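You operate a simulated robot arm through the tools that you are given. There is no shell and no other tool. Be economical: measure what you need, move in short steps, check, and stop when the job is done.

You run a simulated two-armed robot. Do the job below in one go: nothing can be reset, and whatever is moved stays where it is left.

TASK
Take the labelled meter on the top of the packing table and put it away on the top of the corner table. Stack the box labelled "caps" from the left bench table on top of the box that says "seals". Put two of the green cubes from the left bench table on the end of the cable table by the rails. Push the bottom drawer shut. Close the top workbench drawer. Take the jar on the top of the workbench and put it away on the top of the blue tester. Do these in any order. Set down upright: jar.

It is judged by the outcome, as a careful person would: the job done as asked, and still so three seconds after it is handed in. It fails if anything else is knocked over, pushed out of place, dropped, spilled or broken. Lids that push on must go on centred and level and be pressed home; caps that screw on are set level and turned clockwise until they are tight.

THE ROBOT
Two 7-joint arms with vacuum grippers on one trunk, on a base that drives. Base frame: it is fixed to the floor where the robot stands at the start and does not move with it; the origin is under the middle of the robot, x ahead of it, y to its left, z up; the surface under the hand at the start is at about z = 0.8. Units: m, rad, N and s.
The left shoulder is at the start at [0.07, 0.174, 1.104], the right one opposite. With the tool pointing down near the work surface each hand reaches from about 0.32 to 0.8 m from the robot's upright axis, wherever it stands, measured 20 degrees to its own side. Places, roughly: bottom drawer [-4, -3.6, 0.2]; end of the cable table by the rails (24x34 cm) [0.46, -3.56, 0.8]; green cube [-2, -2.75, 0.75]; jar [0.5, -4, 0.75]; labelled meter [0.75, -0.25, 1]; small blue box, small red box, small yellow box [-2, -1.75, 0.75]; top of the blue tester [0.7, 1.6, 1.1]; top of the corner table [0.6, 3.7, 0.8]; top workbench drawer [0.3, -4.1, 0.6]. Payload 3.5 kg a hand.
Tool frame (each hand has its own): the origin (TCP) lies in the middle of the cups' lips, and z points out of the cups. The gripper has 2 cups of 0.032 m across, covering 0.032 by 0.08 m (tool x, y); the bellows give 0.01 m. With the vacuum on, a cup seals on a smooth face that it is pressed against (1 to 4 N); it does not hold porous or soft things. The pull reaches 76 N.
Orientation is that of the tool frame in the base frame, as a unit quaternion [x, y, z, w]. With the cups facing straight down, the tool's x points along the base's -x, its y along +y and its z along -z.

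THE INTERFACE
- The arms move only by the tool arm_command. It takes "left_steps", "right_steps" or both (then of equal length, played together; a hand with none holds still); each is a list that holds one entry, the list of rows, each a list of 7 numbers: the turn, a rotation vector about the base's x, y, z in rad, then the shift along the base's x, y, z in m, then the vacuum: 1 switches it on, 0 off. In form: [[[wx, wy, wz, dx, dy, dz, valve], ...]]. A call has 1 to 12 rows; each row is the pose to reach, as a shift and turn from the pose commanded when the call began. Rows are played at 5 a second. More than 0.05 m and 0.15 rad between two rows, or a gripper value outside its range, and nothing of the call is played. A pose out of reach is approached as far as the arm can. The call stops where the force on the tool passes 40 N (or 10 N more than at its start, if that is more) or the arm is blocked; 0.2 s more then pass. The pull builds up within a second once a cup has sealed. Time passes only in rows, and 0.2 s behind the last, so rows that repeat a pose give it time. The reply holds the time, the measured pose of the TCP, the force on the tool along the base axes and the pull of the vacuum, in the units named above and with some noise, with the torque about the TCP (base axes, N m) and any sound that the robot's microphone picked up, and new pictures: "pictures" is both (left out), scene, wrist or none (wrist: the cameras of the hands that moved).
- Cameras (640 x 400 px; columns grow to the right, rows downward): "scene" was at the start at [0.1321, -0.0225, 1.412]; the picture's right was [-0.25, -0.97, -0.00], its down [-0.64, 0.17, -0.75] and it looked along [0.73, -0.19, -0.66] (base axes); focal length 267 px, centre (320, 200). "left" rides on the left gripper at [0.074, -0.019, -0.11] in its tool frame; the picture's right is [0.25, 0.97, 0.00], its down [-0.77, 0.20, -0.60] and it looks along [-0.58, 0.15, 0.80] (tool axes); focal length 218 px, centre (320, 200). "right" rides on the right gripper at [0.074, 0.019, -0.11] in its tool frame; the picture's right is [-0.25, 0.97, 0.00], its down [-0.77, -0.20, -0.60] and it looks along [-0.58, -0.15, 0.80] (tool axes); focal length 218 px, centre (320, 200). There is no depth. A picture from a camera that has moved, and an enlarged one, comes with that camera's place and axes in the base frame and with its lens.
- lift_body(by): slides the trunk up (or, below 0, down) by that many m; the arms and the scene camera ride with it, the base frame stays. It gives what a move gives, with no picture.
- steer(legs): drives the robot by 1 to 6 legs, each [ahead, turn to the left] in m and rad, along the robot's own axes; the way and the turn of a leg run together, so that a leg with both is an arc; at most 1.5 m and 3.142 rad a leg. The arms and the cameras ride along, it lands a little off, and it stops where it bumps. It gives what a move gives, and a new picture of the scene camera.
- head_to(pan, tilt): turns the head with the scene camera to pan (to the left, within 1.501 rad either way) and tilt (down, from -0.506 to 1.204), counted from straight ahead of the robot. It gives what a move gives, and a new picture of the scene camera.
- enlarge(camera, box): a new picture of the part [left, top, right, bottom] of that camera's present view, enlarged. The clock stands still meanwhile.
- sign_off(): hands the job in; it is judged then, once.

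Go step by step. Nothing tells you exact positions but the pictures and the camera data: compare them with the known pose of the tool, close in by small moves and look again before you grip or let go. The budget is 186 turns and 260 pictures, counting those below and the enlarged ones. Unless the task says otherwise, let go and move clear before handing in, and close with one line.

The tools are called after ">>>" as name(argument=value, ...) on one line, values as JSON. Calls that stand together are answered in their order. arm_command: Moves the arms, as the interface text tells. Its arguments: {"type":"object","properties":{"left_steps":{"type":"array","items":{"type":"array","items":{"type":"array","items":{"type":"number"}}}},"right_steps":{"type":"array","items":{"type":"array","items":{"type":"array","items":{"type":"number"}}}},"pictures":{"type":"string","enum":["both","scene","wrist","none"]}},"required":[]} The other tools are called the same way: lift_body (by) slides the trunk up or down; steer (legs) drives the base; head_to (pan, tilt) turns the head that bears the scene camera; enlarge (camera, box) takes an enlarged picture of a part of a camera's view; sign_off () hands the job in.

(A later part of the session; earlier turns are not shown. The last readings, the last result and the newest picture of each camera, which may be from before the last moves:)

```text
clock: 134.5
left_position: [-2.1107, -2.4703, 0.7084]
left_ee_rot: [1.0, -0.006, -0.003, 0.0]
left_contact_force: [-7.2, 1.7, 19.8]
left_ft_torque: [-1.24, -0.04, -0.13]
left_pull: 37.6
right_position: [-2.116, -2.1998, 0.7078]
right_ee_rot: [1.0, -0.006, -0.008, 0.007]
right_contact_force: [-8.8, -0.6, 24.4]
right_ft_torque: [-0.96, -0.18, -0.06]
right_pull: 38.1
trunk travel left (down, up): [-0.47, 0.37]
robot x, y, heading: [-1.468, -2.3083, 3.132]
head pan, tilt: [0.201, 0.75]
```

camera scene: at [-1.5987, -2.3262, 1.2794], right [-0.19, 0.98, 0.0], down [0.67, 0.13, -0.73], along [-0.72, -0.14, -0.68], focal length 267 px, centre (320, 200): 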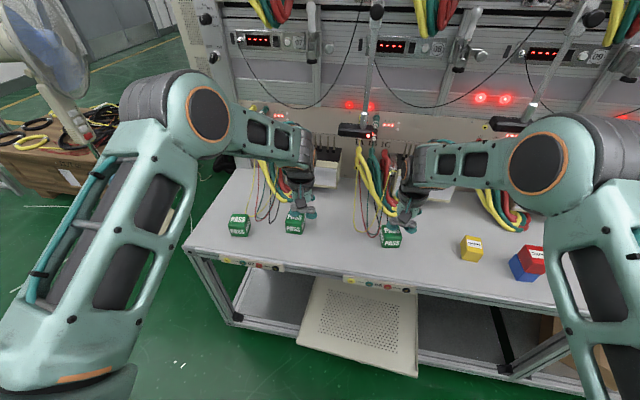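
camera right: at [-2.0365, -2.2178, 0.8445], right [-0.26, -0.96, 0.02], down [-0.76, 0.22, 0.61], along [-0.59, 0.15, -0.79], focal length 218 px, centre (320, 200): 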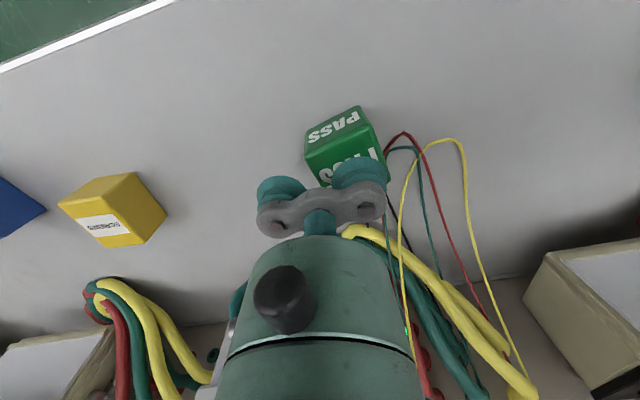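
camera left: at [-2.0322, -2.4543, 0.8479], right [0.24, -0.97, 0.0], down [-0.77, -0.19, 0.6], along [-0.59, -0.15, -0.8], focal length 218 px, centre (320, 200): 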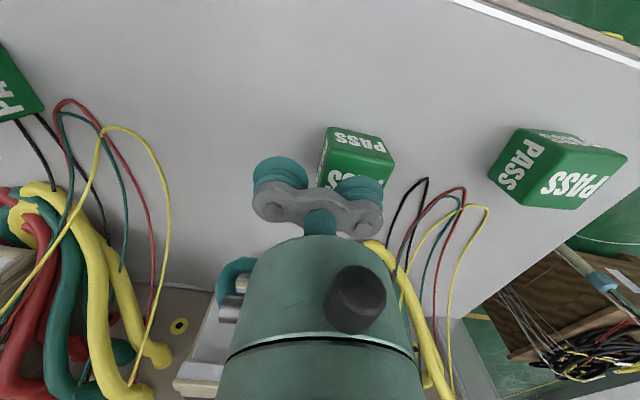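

Both sealed. I lift both cubes straight up.

>>> arm_command(left_steps=[[[0, 0, 0, 0, 0, 0.01, 1], [0, 0, 0, 0, 0, 0.04, 1], [0, 0, 0, 0, 0, 0.08, 1], [0, 0, 0, 0, 0, 0.12, 1], [0, 0, 0, 0, 0, 0.16, 1]]], right_steps=[[[0, 0, 0, 0, 0, 0.01, 1], [0, 0, 0, 0, 0, 0.04, 1], [0, 0, 0, 0, 0, 0.08, 1], [0, 0, 0, 0, 0, 0.12, 1], [0, 0, 0, 0, 0, 0.16, 1]]], pictures="scene")

>>> enlarge(camera="scene", box=[440, 210, 600, 300])

```text
clock: 135.7
left_position: [-2.1129, -2.471, 0.8674]
left_ee_rot: [1.0, -0.006, -0.002, 0.0]
left_contact_force: [0.2, 0.3, -0.3]
left_ft_torque: [-0.88, 0.02, 0.01]
left_pull: 37.7
right_position: [-2.115, -2.199, 0.8687]
right_ee_rot: [1.0, -0.006, -0.005, 0.007]
right_contact_force: [0.5, 0.2, -1.3]
right_ft_torque: [-0.67, -0.02, 0.02]
right_pull: 38.4
trunk travel left (down, up): [-0.47, 0.37]
robot x, y, heading: [-1.4668, -2.3149, 3.127]
head pan, tilt: [0.201, 0.75]
camera scene: at [-1.5976, -2.3259, 1.2794], right [-0.19, 0.98, 0.0], down [0.67, 0.13, -0.73], along [-0.72, -0.14, -0.68], focal length 267 px, centre (320, 200)
```

scene: 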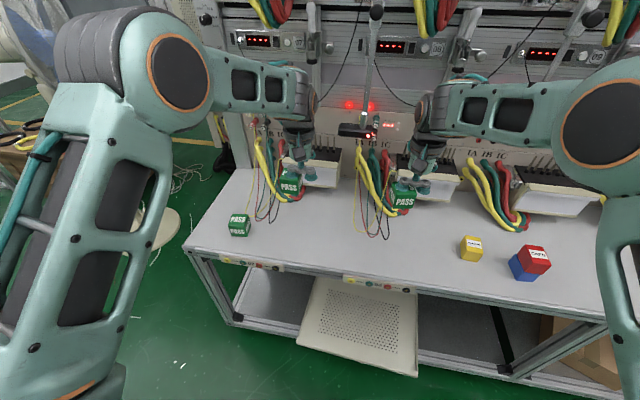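

```text
4.00 times, centred on (520, 255) of scene
camera zoom: at [-1.5976, -2.3259, 1.2794], right [-0.19, 0.98, 0.0], down [0.67, 0.13, -0.73], along [-0.72, -0.14, -0.68], focal length 1068 px, centre (-480, -20)
```

zoom: 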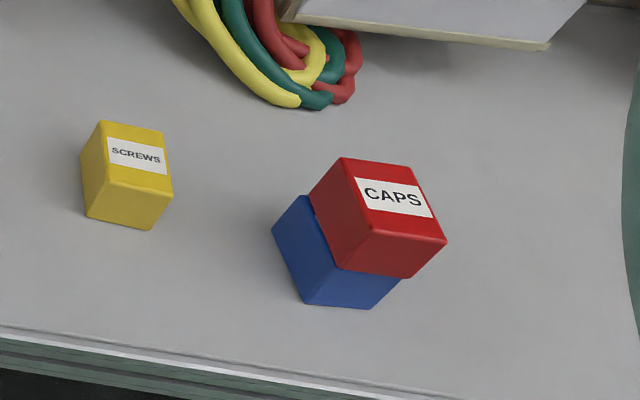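

Stack verified as square, and both cubes are in hand. I back off and turn to look toward the cable table and workbench.

>>> steer(legs=[[-0.8, 0], [0, 1.6]])

>>> head_to(pan=0.6, tilt=0.35)

```text
clock: 143.9
left_position: [-0.4821, -2.9594, 0.8659]
left_ee_rot: [0.696, 0.718, 0.0, -0.001]
left_contact_force: [-0.5, -0.8, -0.5]
left_ft_torque: [0.0, -0.89, -0.05]
left_pull: 37.3
right_position: [-0.7521, -2.9739, 0.8664]
right_ee_rot: [0.695, 0.719, 0.003, 0.008]
right_contact_force: [0.7, 1.2, -0.7]
right_ft_torque: [0.04, -0.67, 0.04]
right_pull: 38.2
trunk travel left (down, up): [-0.47, 0.37]
robot x, y, heading: [-0.6717, -2.321, -1.54]
head pan, tilt: [0.201, 0.75]
camera scene: at [-0.6494, -2.4529, 1.2793], right [-0.97, -0.23, 0.0], down [-0.16, 0.66, -0.73], along [0.17, -0.71, -0.68], focal length 267 px, centre (320, 200)
```

scene: 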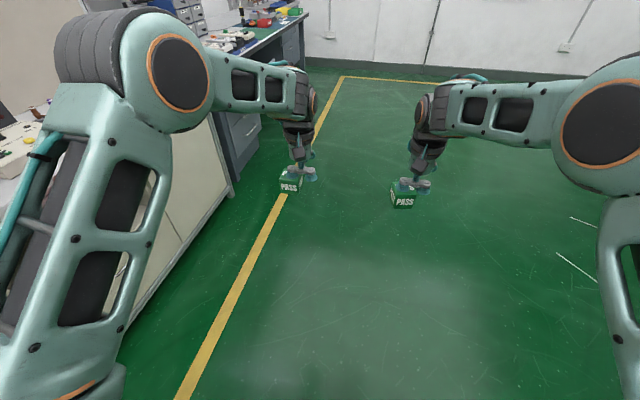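

```text
clock: 144.8
left_position: [-0.48, -2.9587, 0.8663]
left_ee_rot: [0.695, 0.719, 0.0, 0.0]
left_contact_force: [-0.4, 0.6, -0.1]
left_ft_torque: [0.06, -0.89, 0.01]
left_pull: 38.0
right_position: [-0.7515, -2.9736, 0.8667]
right_ee_rot: [0.695, 0.719, 0.003, 0.007]
right_contact_force: [-0.5, -0.6, -1.2]
right_ft_torque: [0.06, -0.67, 0.02]
right_pull: 37.0
trunk travel left (down, up): [-0.47, 0.37]
robot x, y, heading: [-0.6711, -2.3218, -1.536]
head pan, tilt: [0.6, 0.351]
camera scene: at [-0.6139, -2.4474, 1.3149], right [-0.81, -0.59, 0.0], down [-0.2, 0.28, -0.94], along [0.56, -0.76, -0.34], focal length 267 px, centre (320, 200)
```

scene: 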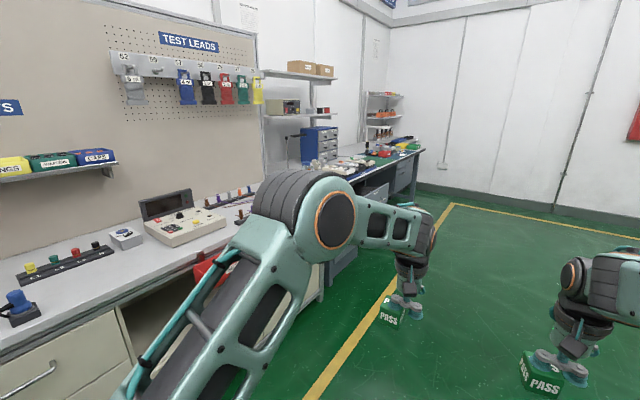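

The cable table (test-lead board) runs along x > 0 with the workbench beyond. I drive to about y = -3.45 and turn to face it.

>>> steer(legs=[[1.2, 0], [0, 1.54]])

>>> head_to(pan=0.0, tilt=0.45)

```text
clock: 154.6
left_position: [0.0129, -3.3319, 0.8658]
left_ee_rot: [-0.006, 1.0, 0.0, 0.0]
left_contact_force: [-0.1, -0.3, -1.5]
left_ft_torque: [0.89, 0.01, 0.01]
left_pull: 38.0
right_position: [0.0208, -3.6044, 0.867]
right_ee_rot: [-0.006, 1.0, 0.008, 0.003]
right_contact_force: [-0.1, -0.3, -1.4]
right_ft_torque: [0.65, 0.01, 0.05]
right_pull: 37.4
trunk travel left (down, up): [-0.47, 0.37]
robot x, y, heading: [-0.6308, -3.5063, 0.01]
head pan, tilt: [0.6, 0.351]
camera scene: at [-0.5029, -3.4544, 1.315], right [0.57, -0.82, 0.0], down [-0.28, -0.2, -0.94], along [0.77, 0.54, -0.34], focal length 267 px, centre (320, 200)
```

scene: 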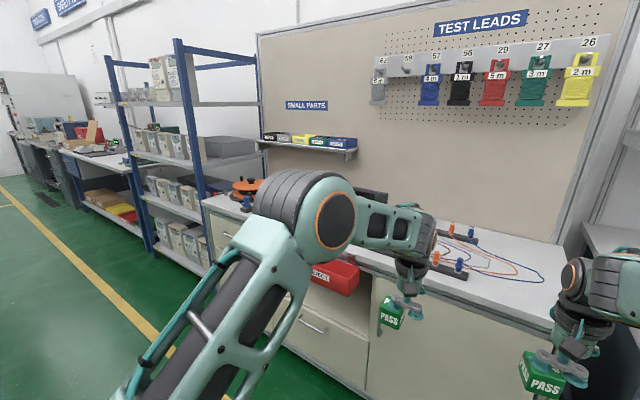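

```text
clock: 155.6
left_position: [0.0128, -3.3323, 0.8664]
left_ee_rot: [-0.004, 1.0, 0.0, 0.0]
left_contact_force: [-0.4, 0.0, -1.3]
left_ft_torque: [0.91, -0.02, -0.02]
left_pull: 37.8
right_position: [0.0199, -3.6039, 0.8679]
right_ee_rot: [-0.007, 1.0, 0.007, 0.004]
right_contact_force: [-0.5, 0.2, -0.4]
right_ft_torque: [0.66, 0.02, 0.01]
right_pull: 38.4
trunk travel left (down, up): [-0.47, 0.37]
robot x, y, heading: [-0.6323, -3.5091, 0.011]
head pan, tilt: [0.0, 0.45]
camera scene: at [-0.4872, -3.507, 1.3058], right [0.01, -1.0, 0.0], down [-0.44, -0.01, -0.9], along [0.9, 0.01, -0.44], focal length 267 px, centre (320, 200)
```

scene: 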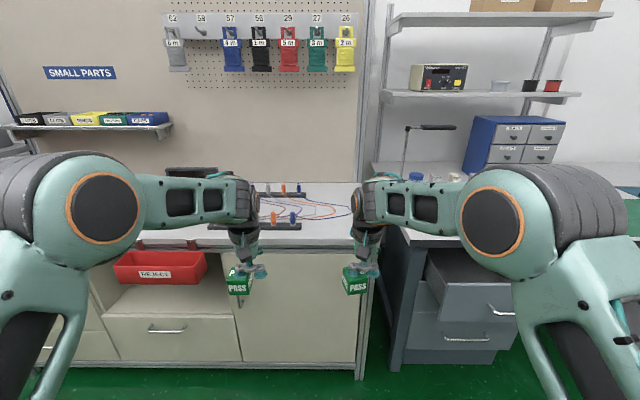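

I see the rails with plugs and looped leads; the table's end is straight ahead to the right. I raise the trunk and move nearer to look down on it.

>>> lift_body(by=0.25)

>>> steer(legs=[[0.25, 0.0]])

>>> head_to(pan=-0.1, tilt=0.75)

```text
clock: 158.1
left_position: [0.0129, -3.3337, 1.1156]
left_ee_rot: [-0.006, 1.0, 0.001, 0.0]
left_contact_force: [0.8, 0.2, -0.8]
left_ft_torque: [0.9, 0.01, 0.0]
left_pull: 38.1
right_position: [0.0198, -3.6032, 1.115]
right_ee_rot: [-0.007, 1.0, 0.007, 0.003]
right_contact_force: [0.3, 0.3, -0.3]
right_ft_torque: [0.67, 0.06, 0.08]
right_pull: 37.9
trunk travel left (down, up): [-0.72, 0.12]
robot x, y, heading: [-0.6285, -3.5102, 0.013]
head pan, tilt: [0.0, 0.45]
```

```text
clock: 160.0
left_position: [0.2672, -3.329, 1.1172]
left_ee_rot: [-0.005, 1.0, 0.0, 0.0]
left_contact_force: [-0.7, -0.2, -1.4]
left_ft_torque: [0.87, 0.01, 0.0]
left_pull: 37.9
right_position: [0.2761, -3.6006, 1.1173]
right_ee_rot: [-0.006, 1.0, 0.006, 0.005]
right_contact_force: [-0.3, 0.0, -0.5]
right_ft_torque: [0.67, 0.01, 0.05]
right_pull: 38.1
trunk travel left (down, up): [-0.72, 0.12]
robot x, y, heading: [-0.3734, -3.5062, 0.01]
head pan, tilt: [0.0, 0.45]
camera scene: at [-0.233, -3.5041, 1.5559], right [0.01, -1.0, 0.0], down [-0.43, -0.01, -0.9], along [0.9, 0.01, -0.43], focal length 267 px, centre (320, 200)
```

scene: 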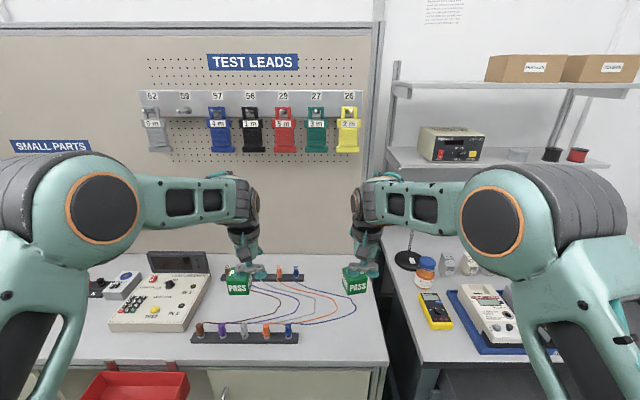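

```text
clock: 160.8
left_position: [0.2685, -3.3289, 1.1168]
left_ee_rot: [-0.005, 1.0, -0.001, 0.0]
left_contact_force: [-0.1, 1.2, -1.5]
left_ft_torque: [0.91, 0.04, 0.03]
left_pull: 38.0
right_position: [0.2766, -3.6008, 1.1152]
right_ee_rot: [-0.007, 1.0, 0.007, 0.003]
right_contact_force: [0.1, -0.1, -1.0]
right_ft_torque: [0.66, 0.04, 0.06]
right_pull: 37.4
trunk travel left (down, up): [-0.72, 0.12]
robot x, y, heading: [-0.3714, -3.5038, 0.01]
head pan, tilt: [-0.099, 0.75]
camera scene: at [-0.2404, -3.5124, 1.5293], right [-0.09, -1.0, 0.0], down [-0.68, 0.06, -0.73], along [0.73, -0.06, -0.68], focal length 267 px, centre (320, 200)
```

scene: 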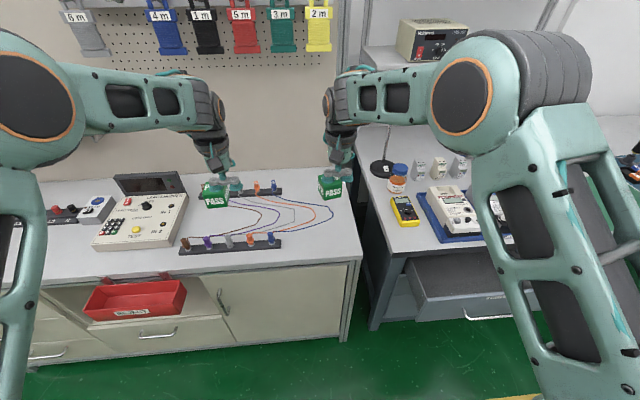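

>>> enlarge(camera="scene", box=[220, 160, 400, 275])

```text
3.48 times, centred on (310, 218) of scene
camera zoom: at [-0.2404, -3.5124, 1.5293], right [-0.09, -1.0, 0.0], down [-0.68, 0.06, -0.73], along [0.73, -0.06, -0.68], focal length 929 px, centre (355, 139)
```

zoom: 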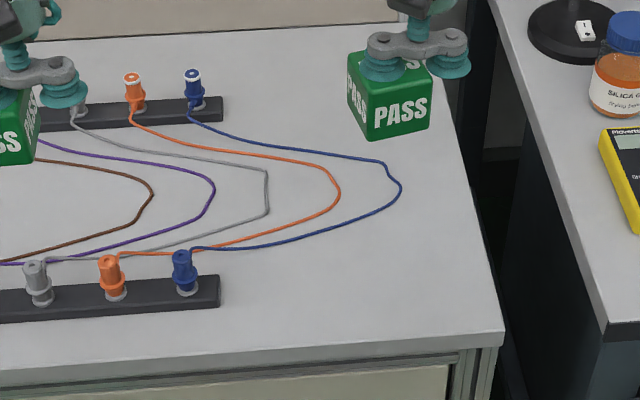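

There's a clear patch in front of the blue lead at the table's end. Targets: one cube at (0.37, -3.62), the other at (0.345, -3.515). I move closer and lower the trunk back.

>>> steer(legs=[[0.13, -0.01]])

>>> lift_body(by=-0.12)

>>> head_to(pan=-0.1, tilt=0.85)

```text
clock: 162.1
left_position: [0.3985, -3.3349, 1.1174]
left_ee_rot: [-0.001, 1.0, 0.0, 0.001]
left_contact_force: [-0.6, 0.7, -0.4]
left_ft_torque: [0.88, -0.02, 0.01]
left_pull: 37.9
right_position: [0.4039, -3.6059, 1.1174]
right_ee_rot: [-0.002, 1.0, 0.006, 0.004]
right_contact_force: [0.1, -0.6, -1.7]
right_ft_torque: [0.66, 0.01, 0.02]
right_pull: 37.9
trunk travel left (down, up): [-0.72, 0.12]
robot x, y, heading: [-0.2451, -3.5047, 0.003]
head pan, tilt: [-0.099, 0.75]
camera scene: at [-0.1128, -3.5128, 1.5295], right [-0.1, -1.0, 0.0], down [-0.68, 0.07, -0.73], along [0.73, -0.07, -0.68], focal length 267 px, centre (320, 200)
```

scene: 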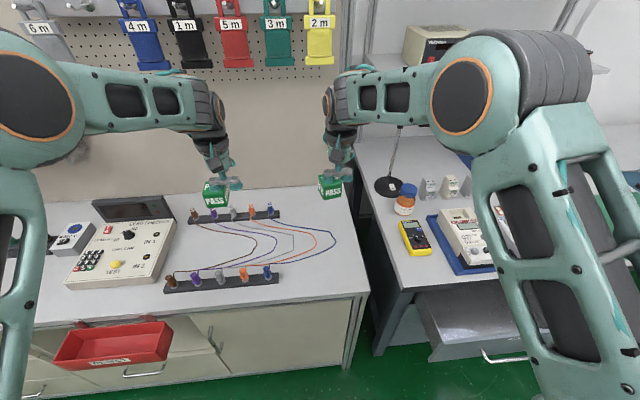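

```text
clock: 163.6
left_position: [0.4011, -3.3344, 0.9961]
left_ee_rot: [-0.001, 1.0, 0.001, 0.0]
left_contact_force: [0.4, -0.8, -0.2]
left_ft_torque: [0.9, 0.0, 0.0]
left_pull: 37.9
right_position: [0.4058, -3.6055, 0.9966]
right_ee_rot: [-0.002, 1.0, 0.007, 0.005]
right_contact_force: [-0.7, -1.0, -1.6]
right_ft_torque: [0.66, 0.07, 0.01]
right_pull: 37.7
trunk travel left (down, up): [-0.6, 0.24]
robot x, y, heading: [-0.2471, -3.5007, 0.002]
head pan, tilt: [-0.099, 0.75]
```

```text
clock: 164.2
left_position: [0.3994, -3.3345, 0.9957]
left_ee_rot: [-0.001, 1.0, -0.001, 0.0]
left_contact_force: [0.7, -0.9, -1.0]
left_ft_torque: [0.92, 0.03, -0.02]
left_pull: 37.6
right_position: [0.4044, -3.6068, 0.9963]
right_ee_rot: [-0.001, 1.0, 0.007, 0.003]
right_contact_force: [0.3, -0.1, -0.7]
right_ft_torque: [0.67, 0.02, 0.05]
right_pull: 37.3
trunk travel left (down, up): [-0.6, 0.24]
robot x, y, heading: [-0.2412, -3.5028, -0.001]
head pan, tilt: [-0.099, 0.85]
camera scene: at [-0.1158, -3.5124, 1.4013], right [-0.1, -1.0, 0.0], down [-0.75, 0.07, -0.66], along [0.66, -0.06, -0.75], focal length 267 px, centre (320, 200)
```

scene: 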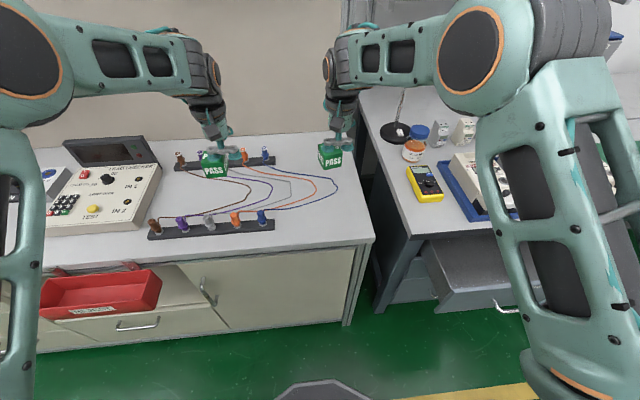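

I bring the right hand's cube over its spot.

>>> arm_command(right_steps=[[[0, 0, 0, -0.017, -0.018, 0, 1], [0, 0, 0, -0.034, -0.037, 0, 1], [0, 0, 0, -0.034, -0.037, -0.04, 1], [0, 0, 0, -0.034, -0.037, -0.08, 1], [0, 0, 0, -0.034, -0.037, -0.11, 1], [0, 0, 0, -0.034, -0.037, -0.11, 1]]])

>>> enlarge(camera="scene", box=[240, 130, 400, 250])

```text
clock: 165.6
left_position: [0.3985, -3.3348, 0.9954]
left_ee_rot: [-0.001, 1.0, 0.0, 0.0]
left_contact_force: [-0.9, 0.1, -1.1]
left_ft_torque: [0.88, -0.01, -0.02]
left_pull: 37.6
right_position: [0.3724, -3.6443, 0.886]
right_ee_rot: [-0.002, 1.0, 0.006, 0.004]
right_contact_force: [0.1, 0.2, -1.0]
right_ft_torque: [0.66, 0.03, 0.05]
right_pull: 37.9
trunk travel left (down, up): [-0.6, 0.24]
robot x, y, heading: [-0.2444, -3.5044, 0.005]
head pan, tilt: [-0.099, 0.85]
camera scene: at [-0.1161, -3.5122, 1.4013], right [-0.1, -1.0, 0.0], down [-0.75, 0.07, -0.66], along [0.66, -0.06, -0.75], focal length 267 px, centre (320, 200)
camera right: at [0.2966, -3.6277, 0.9958], right [0.25, 0.97, 0.02], down [0.77, -0.21, 0.61], along [0.59, -0.14, -0.79], focal length 218 px, centre (320, 200)
```

scene: 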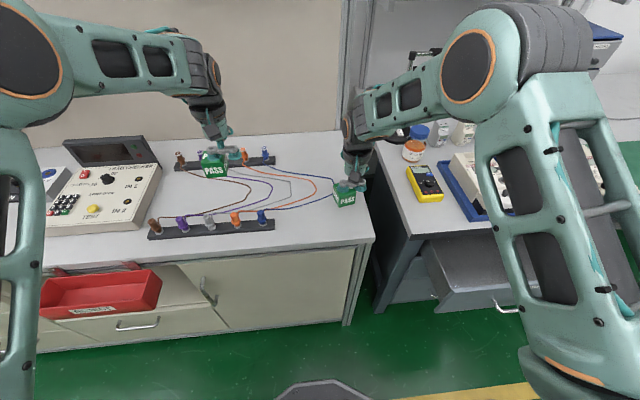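
right: 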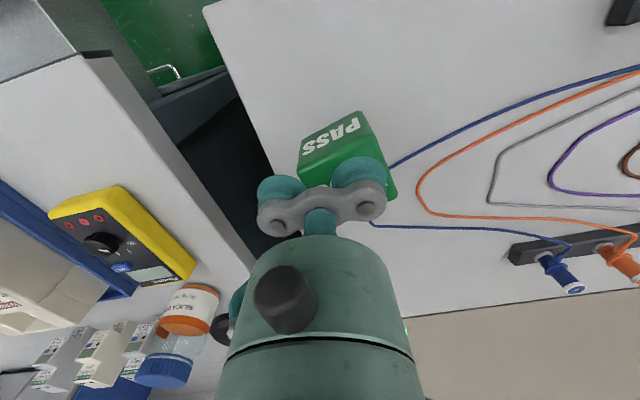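

```text
3.33 times, centred on (320, 190) of scene
camera zoom: at [-0.1161, -3.5122, 1.4013], right [-0.1, -1.0, 0.0], down [-0.75, 0.07, -0.66], along [0.66, -0.06, -0.75], focal length 890 px, centre (320, 233)
```

zoom: 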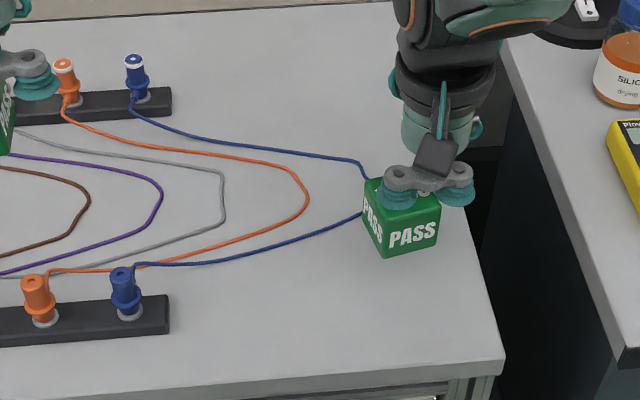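

Cube clears the blue lead. I lower to contact in small steps.

>>> arm_command(right_steps=[[[0, 0, 0, 0, 0, -0.015, 1], [0, 0, 0, 0, 0, -0.025, 1], [0, 0, 0, 0, 0, -0.03, 1], [0, 0, 0, 0, 0, -0.034, 1], [0, 0, 0, 0, 0, -0.037, 1]]], pictures="none")

>>> enlarge(camera="scene", box=[240, 130, 400, 250])

```text
clock: 166.8
left_position: [0.3981, -3.3339, 0.9969]
left_ee_rot: [-0.002, 1.0, 0.0, 0.0]
left_contact_force: [-0.6, 0.2, -0.7]
left_ft_torque: [0.85, -0.01, -0.02]
left_pull: 37.8
right_position: [0.3715, -3.6426, 0.8509]
right_ee_rot: [-0.001, 1.0, 0.007, 0.005]
right_contact_force: [0.7, -0.2, 5.5]
right_ft_torque: [0.57, 0.1, 0.05]
right_pull: 38.2
trunk travel left (down, up): [-0.6, 0.24]
robot x, y, heading: [-0.2447, -3.5048, 0.002]
head pan, tilt: [-0.099, 0.85]
```

```text
3.33 times, centred on (320, 190) of scene
camera zoom: at [-0.1167, -3.5121, 1.4015], right [-0.1, -1.0, 0.0], down [-0.75, 0.07, -0.66], along [0.66, -0.06, -0.75], focal length 890 px, centre (320, 233)
```

zoom: 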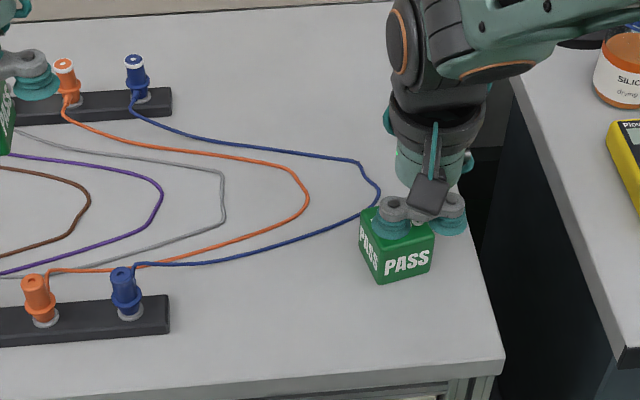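

>>> arm_command(right_steps=[[[0, 0, 0, 0, 0, -0.001, 0], [0, 0, 0, 0, 0, -0.001, 0], [0, 0, 0, 0, 0, -0.001, 0], [0, 0, 0, 0, 0, -0.001, 0], [0, 0, 0, 0, 0, 0.003, 0], [0, 0, 0, 0, 0, 0.01, 0], [0, 0, 0, 0, 0, 0.04, 0], [0, 0, 0, 0, 0, 0.08, 0], [0, 0, 0, 0, 0, 0.12, 0], [0, 0, 0, -0.04, -0.02, 0.14, 0], [0, 0, 0, -0.07, -0.055, 0.15, 0]]], pictures="none")

>>> arm_command(left_steps=[[[0, 0, 0, -0.01, -0.04, 0, 1], [0, 0, 0, -0.02, -0.08, 0, 1], [0, 0, 0, -0.03, -0.12, 0, 1], [0, 0, 0, -0.042, -0.16, 0, 1], [0, 0, 0, -0.053, -0.204, 0, 1], [0, 0, 0, -0.053, -0.204, -0.04, 1], [0, 0, 0, -0.053, -0.204, -0.08, 1], [0, 0, 0, -0.053, -0.204, -0.11, 1], [0, 0, 0, -0.053, -0.204, -0.11, 1]]])

>>> enlarge(camera="scene", box=[240, 130, 400, 250])

```text
clock: 169.2
left_position: [0.3989, -3.3363, 0.9972]
left_ee_rot: [0.0, 1.0, 0.001, -0.001]
left_contact_force: [-0.5, -0.5, -0.1]
left_ft_torque: [0.84, 0.01, -0.02]
left_pull: 37.8
right_position: [0.2994, -3.6982, 1.0008]
right_ee_rot: [-0.001, 1.0, 0.008, 0.004]
right_contact_force: [0.6, -0.2, -0.2]
right_ft_torque: [0.02, -0.03, 0.03]
right_pull: 0.0
trunk travel left (down, up): [-0.6, 0.24]
robot x, y, heading: [-0.2439, -3.5019, 0.0]
head pan, tilt: [-0.099, 0.85]
```

```text
clock: 171.2
left_position: [0.3467, -3.5381, 0.8863]
left_ee_rot: [0.0, 1.0, 0.0, 0.0]
left_contact_force: [0.0, -0.2, -1.5]
left_ft_torque: [0.86, -0.01, 0.03]
left_pull: 37.9
right_position: [0.3011, -3.6974, 0.9993]
right_ee_rot: [-0.001, 1.0, 0.006, 0.004]
right_contact_force: [-0.3, 0.2, 0.1]
right_ft_torque: [0.01, 0.04, 0.0]
right_pull: 0.0
trunk travel left (down, up): [-0.6, 0.24]
robot x, y, heading: [-0.243, -3.5047, 0.005]
head pan, tilt: [-0.099, 0.85]
camera scene: at [-0.1161, -3.5121, 1.4013], right [-0.1, -1.0, 0.0], down [-0.75, 0.07, -0.66], along [0.66, -0.06, -0.75], focal length 267 px, centre (320, 200)
camera left: at [0.2743, -3.5586, 0.9962], right [-0.25, 0.97, 0.0], down [0.77, 0.2, 0.6], along [0.58, 0.15, -0.8], focal length 218 px, centre (320, 200)
```

scene: 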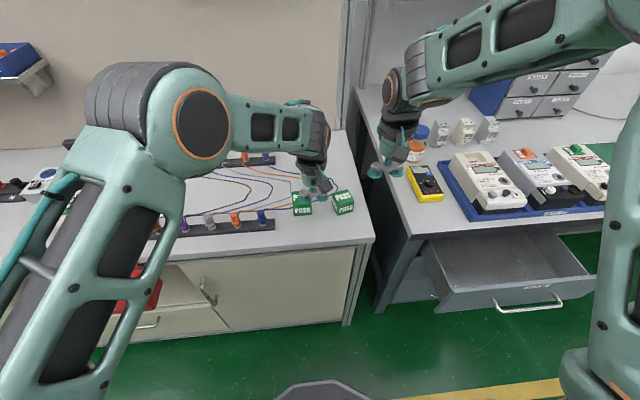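
left: 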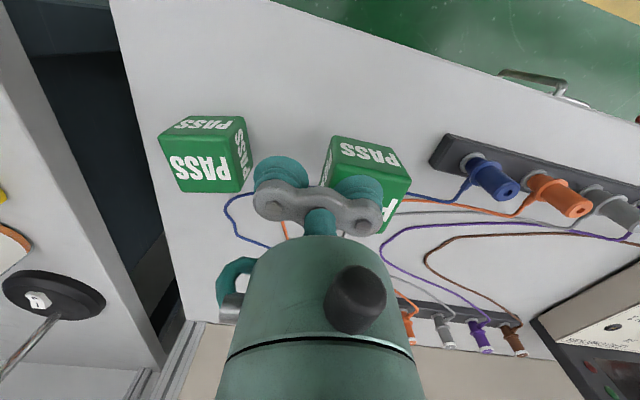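

```text
3.33 times, centred on (320, 190) of scene
camera zoom: at [-0.1161, -3.5121, 1.4013], right [-0.1, -1.0, 0.0], down [-0.75, 0.07, -0.66], along [0.66, -0.06, -0.75], focal length 890 px, centre (320, 233)
```

zoom: 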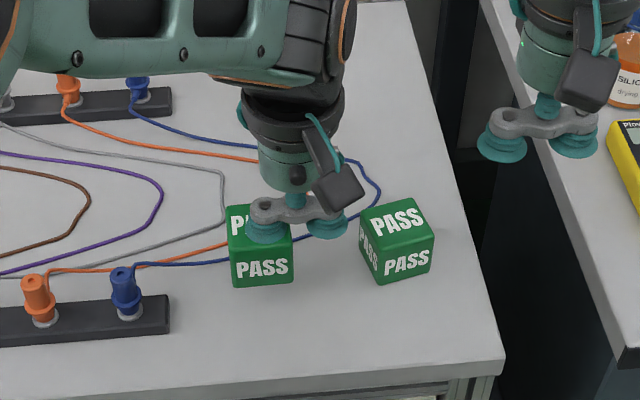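

I shift this cube 12 mm away from its neighbour for clearance, then lower to contact.

>>> arm_command(left_steps=[[[0, 0, 0, -0.003, 0.012, 0, 1], [0, 0, 0, -0.003, 0.012, -0.015, 1], [0, 0, 0, -0.003, 0.012, -0.025, 1], [0, 0, 0, -0.003, 0.012, -0.03, 1], [0, 0, 0, -0.003, 0.012, -0.034, 1], [0, 0, 0, -0.003, 0.012, -0.037, 1]]], pictures="none")

>>> enlarge(camera="scene", box=[240, 130, 400, 250])

```text
clock: 172.6
left_position: [0.3441, -3.5277, 0.8508]
left_ee_rot: [-0.001, 1.0, 0.0, 0.001]
left_contact_force: [0.6, -1.1, 9.2]
left_ft_torque: [1.1, 0.04, -0.02]
left_pull: 38.0
right_position: [0.3004, -3.696, 1.0002]
right_ee_rot: [-0.002, 1.0, 0.008, 0.004]
right_contact_force: [-0.3, -0.3, 0.9]
right_ft_torque: [0.01, -0.01, 0.01]
right_pull: 0.0
trunk travel left (down, up): [-0.6, 0.24]
robot x, y, heading: [-0.2452, -3.5073, 0.005]
head pan, tilt: [-0.099, 0.85]
```

```text
3.33 times, centred on (320, 190) of scene
camera zoom: at [-0.117, -3.5125, 1.4016], right [-0.1, -1.0, 0.0], down [-0.75, 0.07, -0.66], along [0.66, -0.06, -0.75], focal length 890 px, centre (320, 233)
```

zoom: 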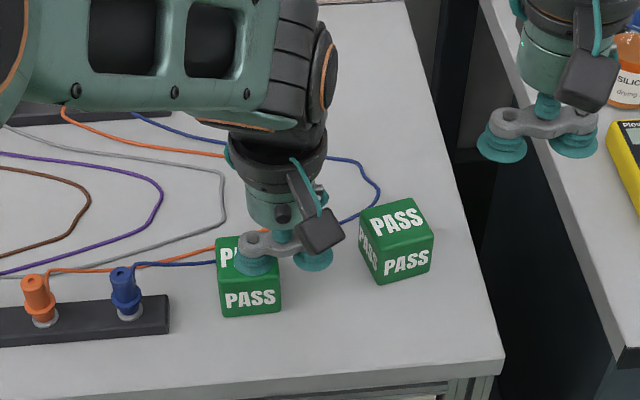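

>>> arm_command(left_steps=[[[0, 0, 0, 0, 0, -0.001, 0], [0, 0, 0, 0, 0, -0.001, 0], [0, 0, 0, 0, 0, -0.001, 0], [0, 0, 0, 0, 0, -0.001, 0], [0, 0, 0, 0, 0, 0.003, 0], [0, 0, 0, 0, 0, 0.01, 0], [0, 0, 0, 0, 0, 0.04, 0], [0, 0, 0, 0, 0, 0.08, 0], [0, 0, 0, 0, 0, 0.12, 0], [0, 0, 0, -0.01, 0.04, 0.14, 0], [0, 0, 0, -0.02, 0.08, 0.15, 0], [0, 0, 0, -0.03, 0.12, 0.15, 0]]], pictures="scene")

>>> enlarge(camera="scene", box=[240, 130, 400, 250])

```text
clock: 175.2
left_position: [0.3138, -3.4035, 0.998]
left_ee_rot: [0.0, 1.0, -0.001, 0.0]
left_contact_force: [0.9, 0.7, -0.9]
left_ft_torque: [0.0, 0.01, 0.0]
left_pull: 0.1
right_position: [0.3007, -3.6955, 0.9998]
right_ee_rot: [-0.002, 1.0, 0.007, 0.004]
right_contact_force: [0.3, -0.7, -0.1]
right_ft_torque: [-0.03, -0.01, 0.0]
right_pull: 0.1
trunk travel left (down, up): [-0.6, 0.24]
robot x, y, heading: [-0.2448, -3.5023, -0.003]
head pan, tilt: [-0.099, 0.85]
camera scene: at [-0.1162, -3.511, 1.4013], right [-0.1, -1.0, 0.0], down [-0.75, 0.07, -0.66], along [0.66, -0.07, -0.75], focal length 267 px, centre (320, 200)
```

scene: 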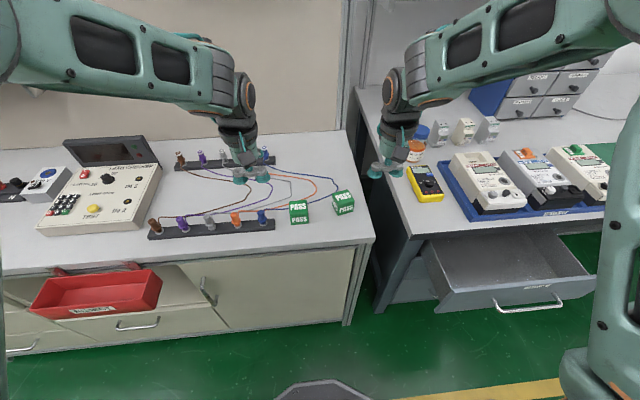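

```text
3.33 times, centred on (320, 190) of scene
camera zoom: at [-0.1162, -3.511, 1.4013], right [-0.1, -1.0, 0.0], down [-0.75, 0.07, -0.66], along [0.66, -0.07, -0.75], focal length 890 px, centre (320, 233)
```

zoom: 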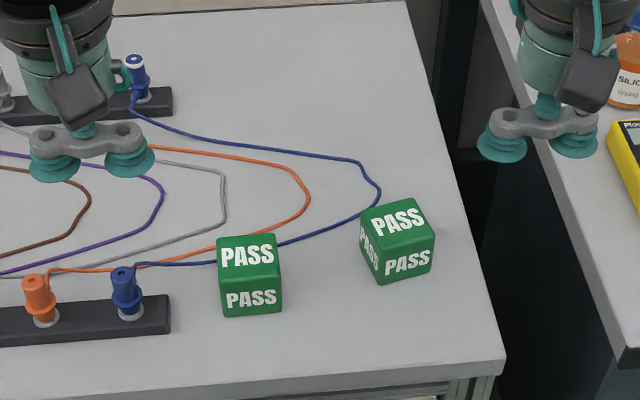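

Both cubes are placed. Next the workbench: I shift right to y about -4.1 and look at the open drawer and the jar.

>>> steer(legs=[[-0.5, 0], [0, -1.57], [0.6, 0], [0, 1.57]])

>>> head_to(pan=0.0, tilt=0.55)

```text
clock: 188.8
left_position: [-0.1861, -3.9958, 0.9981]
left_ee_rot: [-0.008, 1.0, 0.0, 0.0]
left_contact_force: [-0.2, -0.8, 1.2]
left_ft_torque: [-0.02, 0.01, 0.0]
left_pull: 0.0
right_position: [-0.1933, -4.289, 1.0005]
right_ee_rot: [-0.01, 1.0, 0.007, 0.004]
right_contact_force: [0.5, -0.3, -0.5]
right_ft_torque: [0.01, -0.01, 0.02]
right_pull: 0.0
trunk travel left (down, up): [-0.6, 0.24]
robot x, y, heading: [-0.7399, -4.1073, 0.023]
head pan, tilt: [-0.099, 0.85]
camera scene: at [-0.6136, -4.1112, 1.4013], right [-0.08, -1.0, 0.0], down [-0.75, 0.06, -0.66], along [0.66, -0.05, -0.75], focal length 267 px, centre (320, 200)
```

scene: 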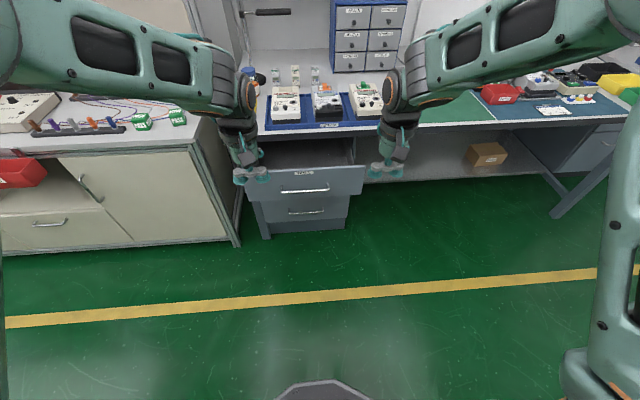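

```text
clock: 189.6
left_position: [-0.1859, -3.9963, 0.9981]
left_ee_rot: [-0.009, 1.0, 0.0, 0.0]
left_contact_force: [0.3, 0.4, -0.7]
left_ft_torque: [0.02, 0.01, -0.01]
left_pull: 0.2
right_position: [-0.1933, -4.2889, 0.9998]
right_ee_rot: [-0.01, 1.0, 0.007, 0.003]
right_contact_force: [-0.3, 0.2, 0.2]
right_ft_torque: [0.02, -0.03, 0.0]
right_pull: 0.0
trunk travel left (down, up): [-0.6, 0.24]
robot x, y, heading: [-0.7449, -4.1048, 0.017]
head pan, tilt: [0.0, 0.55]
camera scene: at [-0.6018, -4.1034, 1.4266], right [0.02, -1.0, 0.0], down [-0.52, -0.01, -0.85], along [0.85, 0.02, -0.52], focal length 267 px, centre (320, 200)
```

scene: 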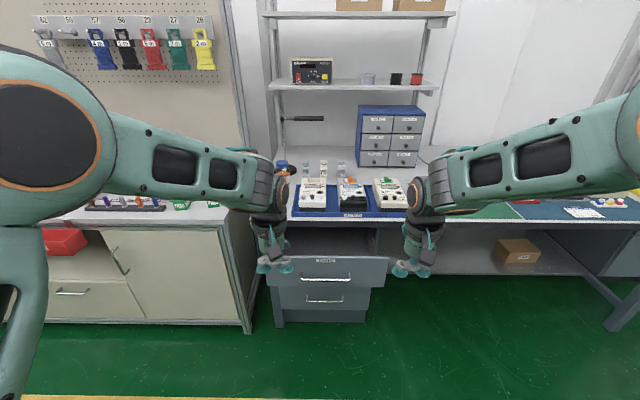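

>>> enlarge(camera="scene", box=[240, 140, 440, 330])

```text
2.11 times, centred on (340, 235) of scene
camera zoom: at [-0.6018, -4.1034, 1.4266], right [0.02, -1.0, 0.0], down [-0.52, -0.01, -0.85], along [0.85, 0.02, -0.52], focal length 562 px, centre (278, 126)
```

zoom: 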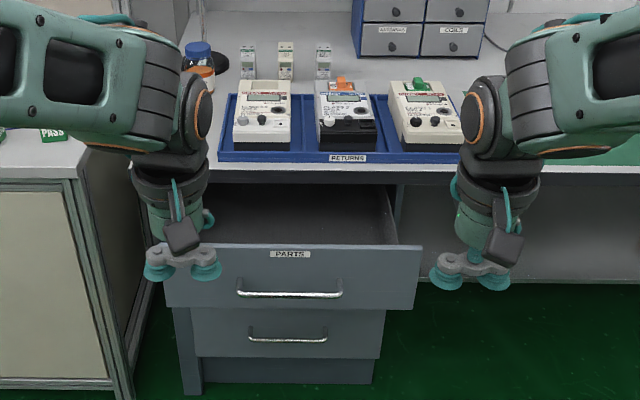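

The PARTS drawer stands open, front at about x 0.185, z 0.52 to 0.68, centre y -4.11. I lower the trunk and turn the right hand to point forward for pushing above the handle.

>>> lift_body(by=-0.42)

>>> arm_command(right_steps=[[[0, -0.143, 0, 0, 0.01, 0.005, 0], [0, -0.286, 0, 0, 0.02, 0.01, 0], [0, -0.429, 0, 0, 0.03, 0.015, 0], [0, -0.572, 0, 0, 0.04, 0.02, 0], [0, -0.715, 0, 0, 0.05, 0.025, 0], [0, -0.858, 0, 0, 0.06, 0.03, 0], [0, -1.0, 0, 0, 0.07, 0.035, 0], [0, -1.143, 0, 0, 0.08, 0.04, 0], [0, -1.286, 0, 0, 0.09, 0.045, 0], [0, -1.429, 0, 0, 0.1, 0.05, 0], [0, -1.571, 0, 0, 0.11, 0.055, 0], [0, -1.571, 0, 0, 0.11, 0.055, 0]]])

```text
refused: -0.42 is not a number from -0.4 to 0.4
```

```text
clock: 192.4
left_position: [-0.1862, -3.9971, 0.9973]
left_ee_rot: [-0.009, 1.0, 0.0, 0.0]
left_contact_force: [0.0, 0.4, 0.6]
left_ft_torque: [0.04, 0.03, 0.02]
left_pull: 0.0
right_position: [-0.1583, -4.2119, 1.0926]
right_ee_rot: [0.041, 0.705, 0.005, 0.708]
right_contact_force: [-0.5, 0.7, -0.2]
right_ft_torque: [0.02, 0.03, -0.02]
right_pull: 0.1
right hand out of reach, approached as far as the arm can: row 11, 12
trunk travel left (down, up): [-0.6, 0.24]
robot x, y, heading: [-0.7404, -4.1046, 0.017]
head pan, tilt: [0.0, 0.55]
stopped in row 12 (right hand): the arm was blocked; the commanded pose is now the measured one
camera scene: at [-0.6009, -4.1035, 1.4266], right [0.02, -1.0, 0.0], down [-0.52, -0.01, -0.85], along [0.85, 0.02, -0.52], focal length 267 px, centre (320, 200)
camera right: at [-0.2668, -4.182, 1.0205], right [0.04, 0.95, 0.32], down [-0.62, -0.22, 0.75], along [0.78, -0.23, 0.58], focal length 218 px, centre (320, 200)
```

scene: 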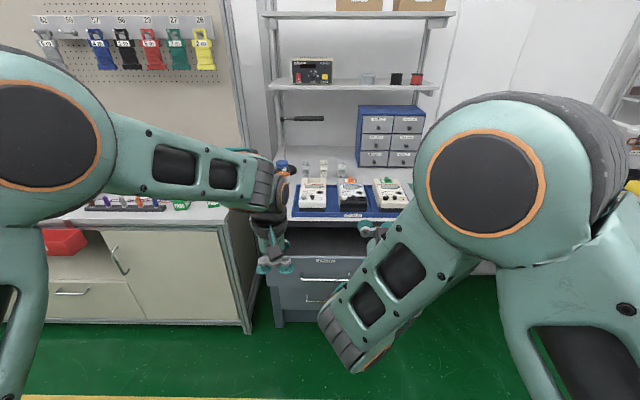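
right: 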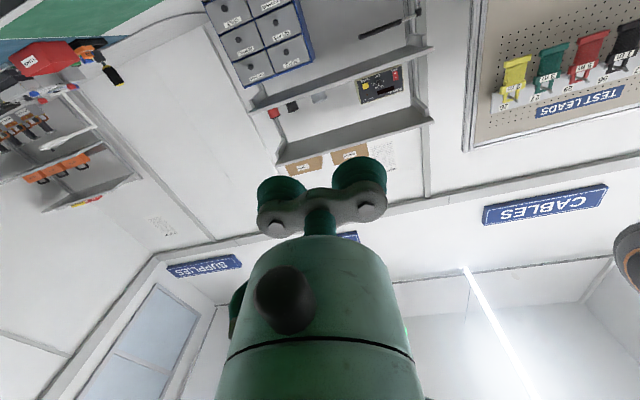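

The hand now points forward. I lower the trunk so it's at z about 0.64 and pull the left hand back out of the way.

>>> lift_body(by=-0.4)

>>> lift_body(by=-0.055)

>>> arm_command(left_steps=[[[0, 0, 0, -0.02, 0.03, 0.03, 0], [0, 0, 0, -0.04, 0.06, 0.06, 0], [0, 0, 0, -0.07, 0.08, 0.09, 0], [0, 0, 0, -0.1, 0.1, 0.12, 0], [0, 0, 0, -0.12, 0.12, 0.15, 0]]], pictures="none")

>>> steer(legs=[[0.27, 0.0]])

```text
clock: 196.2
left_position: [-0.186, -3.9965, 0.598]
left_ee_rot: [-0.009, 1.0, 0.0, 0.0]
left_contact_force: [0.2, 0.5, -0.1]
left_ft_torque: [-0.01, -0.02, 0.02]
left_pull: 0.1
right_position: [-0.1593, -4.2111, 0.6929]
right_ee_rot: [0.039, 0.704, 0.007, 0.709]
right_contact_force: [1.6, -0.4, -0.2]
right_ft_torque: [-0.03, 0.0, -0.01]
right_pull: 0.0
trunk travel left (down, up): [-0.2, 0.64]
robot x, y, heading: [-0.7433, -4.1048, 0.014]
head pan, tilt: [0.0, 0.55]
```

```text
clock: 197.2
left_position: [-0.1878, -3.9958, 0.5439]
left_ee_rot: [-0.009, 1.0, 0.0, 0.0]
left_contact_force: [-0.2, -0.8, -0.6]
left_ft_torque: [0.02, -0.01, -0.04]
left_pull: 0.0
right_position: [-0.1587, -4.2111, 0.6385]
right_ee_rot: [0.039, 0.704, 0.005, 0.709]
right_contact_force: [0.0, 0.2, 0.9]
right_ft_torque: [0.03, 0.0, -0.02]
right_pull: 0.0
trunk travel left (down, up): [-0.145, 0.695]
robot x, y, heading: [-0.742, -4.1033, 0.017]
head pan, tilt: [0.0, 0.55]
```

```text
clock: 198.4
left_position: [-0.3047, -3.877, 0.6938]
left_ee_rot: [-0.007, 1.0, -0.001, 0.0]
left_contact_force: [0.7, -0.8, 0.9]
left_ft_torque: [0.02, 0.01, 0.02]
left_pull: 0.1
right_position: [-0.159, -4.2091, 0.6384]
right_ee_rot: [0.04, 0.704, 0.007, 0.709]
right_contact_force: [-0.4, 0.2, 0.9]
right_ft_torque: [-0.02, 0.02, -0.01]
right_pull: 0.1
trunk travel left (down, up): [-0.145, 0.695]
robot x, y, heading: [-0.7433, -4.1088, 0.019]
head pan, tilt: [0.0, 0.55]
```

```text
clock: 200.3
left_position: [-0.0339, -3.8705, 0.6933]
left_ee_rot: [-0.01, 1.0, 0.0, 0.0]
left_contact_force: [-0.3, 0.5, -0.4]
left_ft_torque: [0.02, 0.01, 0.01]
left_pull: 0.2
right_position: [0.1118, -4.2041, 0.639]
right_ee_rot: [0.039, 0.704, 0.006, 0.709]
right_contact_force: [0.4, 0.4, -0.1]
right_ft_torque: [0.0, 0.03, 0.01]
right_pull: 0.0
trunk travel left (down, up): [-0.145, 0.695]
robot x, y, heading: [-0.4736, -4.0997, 0.024]
head pan, tilt: [0.0, 0.55]
camera scene: at [-0.3315, -4.0974, 0.9717], right [0.02, -1.0, 0.0], down [-0.52, -0.01, -0.85], along [0.85, 0.02, -0.52], focal length 267 px, centre (320, 200)
```

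scene: 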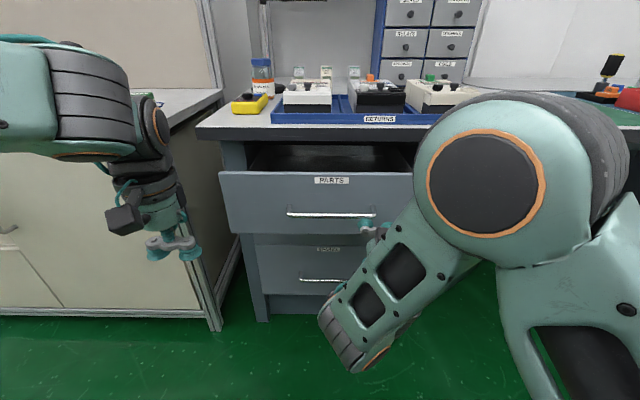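

>>> enlarge(camera="scene", box=[210, 130, 430, 290])

>>> enlarge(camera="right", box=[0, 0, 640, 400])

```text
2.50 times, centred on (320, 210) of scene
camera zoom: at [-0.3315, -4.0974, 0.9717], right [0.02, -1.0, 0.0], down [-0.52, -0.01, -0.85], along [0.85, 0.02, -0.52], focal length 668 px, centre (320, 175)
```

zoom: 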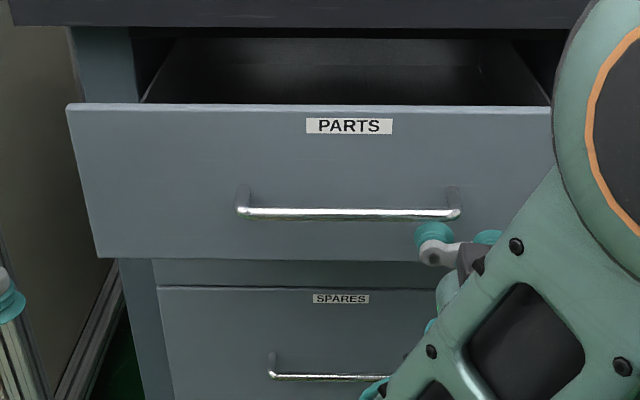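

```text
1.00 times, centred on (320, 200) of right (not enlarged: the box is as wide or as high as the picture)
camera zoom: at [0.003, -4.1752, 0.566], right [0.04, 0.95, 0.31], down [-0.62, -0.22, 0.75], along [0.78, -0.23, 0.58], focal length 218 px, centre (320, 200)
```

zoom: 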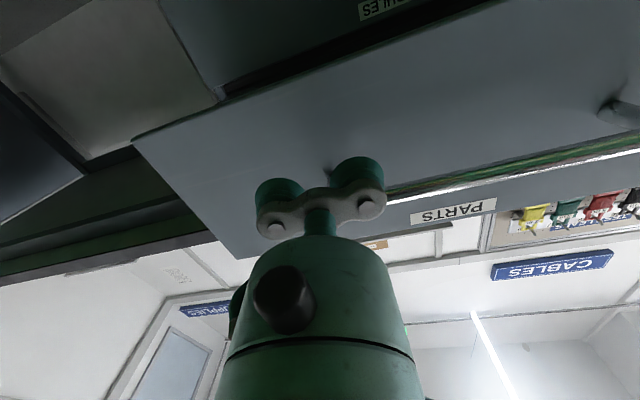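

Using both cameras, the drawer face is at x about 0.153, z 0.57 to 0.74, its handle at z about 0.66. My hand is just under the handle, so I back off, rise to z 0.70 and centre.

>>> arm_command(right_steps=[[[0, 0, 0, -0.04, 0, 0, 0], [0, 0, 0, -0.07, 0, 0, 0], [0, 0, 0, -0.07, 0.02, 0.03, 0], [0, 0, 0, -0.07, 0.04, 0.06, 0], [0, 0, 0, -0.07, 0.06, 0.063, 0]]])

>>> enlarge(camera="scene", box=[210, 130, 430, 290])

```text
clock: 201.5
left_position: [-0.0331, -3.8701, 0.6945]
left_ee_rot: [-0.009, 1.0, 0.0, 0.0]
left_contact_force: [-0.7, 0.3, 0.2]
left_ft_torque: [-0.01, 0.01, 0.02]
left_pull: 0.1
right_position: [0.0446, -4.1574, 0.7089]
right_ee_rot: [0.066, 0.705, 0.016, 0.706]
right_contact_force: [-0.6, 0.7, -0.4]
right_ft_torque: [0.0, -0.02, 0.01]
right_pull: 0.1
right hand out of reach, approached as far as the arm can: row 1, 2, 3
trunk travel left (down, up): [-0.145, 0.695]
robot x, y, heading: [-0.475, -4.0982, 0.021]
head pan, tilt: [0.0, 0.55]
camera scene: at [-0.3318, -4.0974, 0.9717], right [0.02, -1.0, 0.0], down [-0.52, -0.01, -0.85], along [0.85, 0.02, -0.52], focal length 267 px, centre (320, 200)
camera right: at [-0.063, -4.1222, 0.6384], right [0.07, 0.93, 0.36], down [-0.62, -0.25, 0.74], along [0.78, -0.27, 0.56], focal length 218 px, centre (320, 200)
```

scene: 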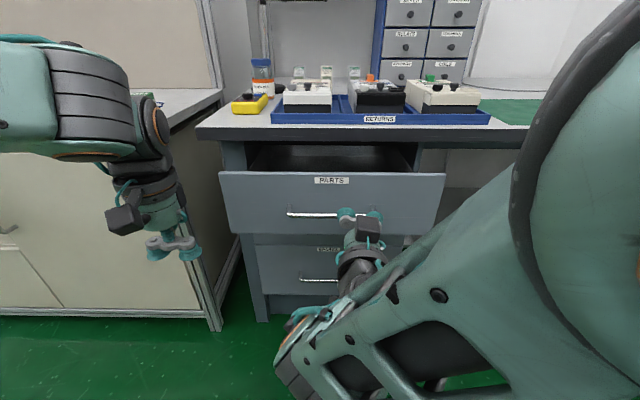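
right: 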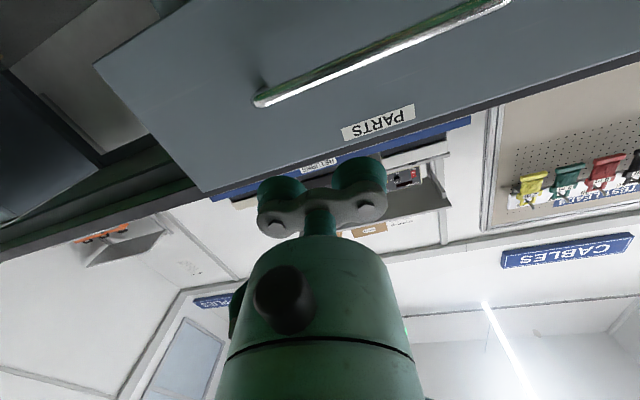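

```text
2.50 times, centred on (320, 210) of scene
camera zoom: at [-0.3318, -4.0974, 0.9717], right [0.02, -1.0, 0.0], down [-0.52, -0.01, -0.85], along [0.85, 0.02, -0.52], focal length 668 px, centre (320, 175)
```

zoom: 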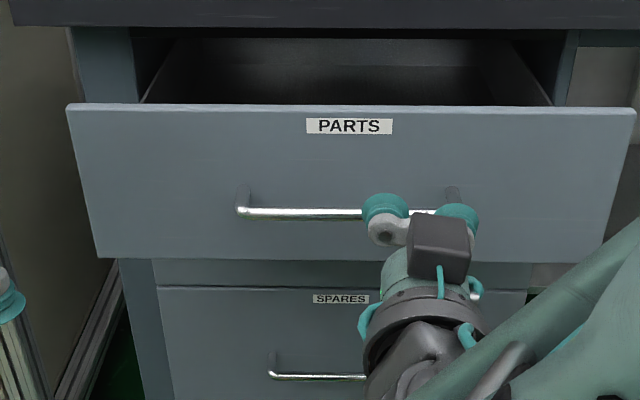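

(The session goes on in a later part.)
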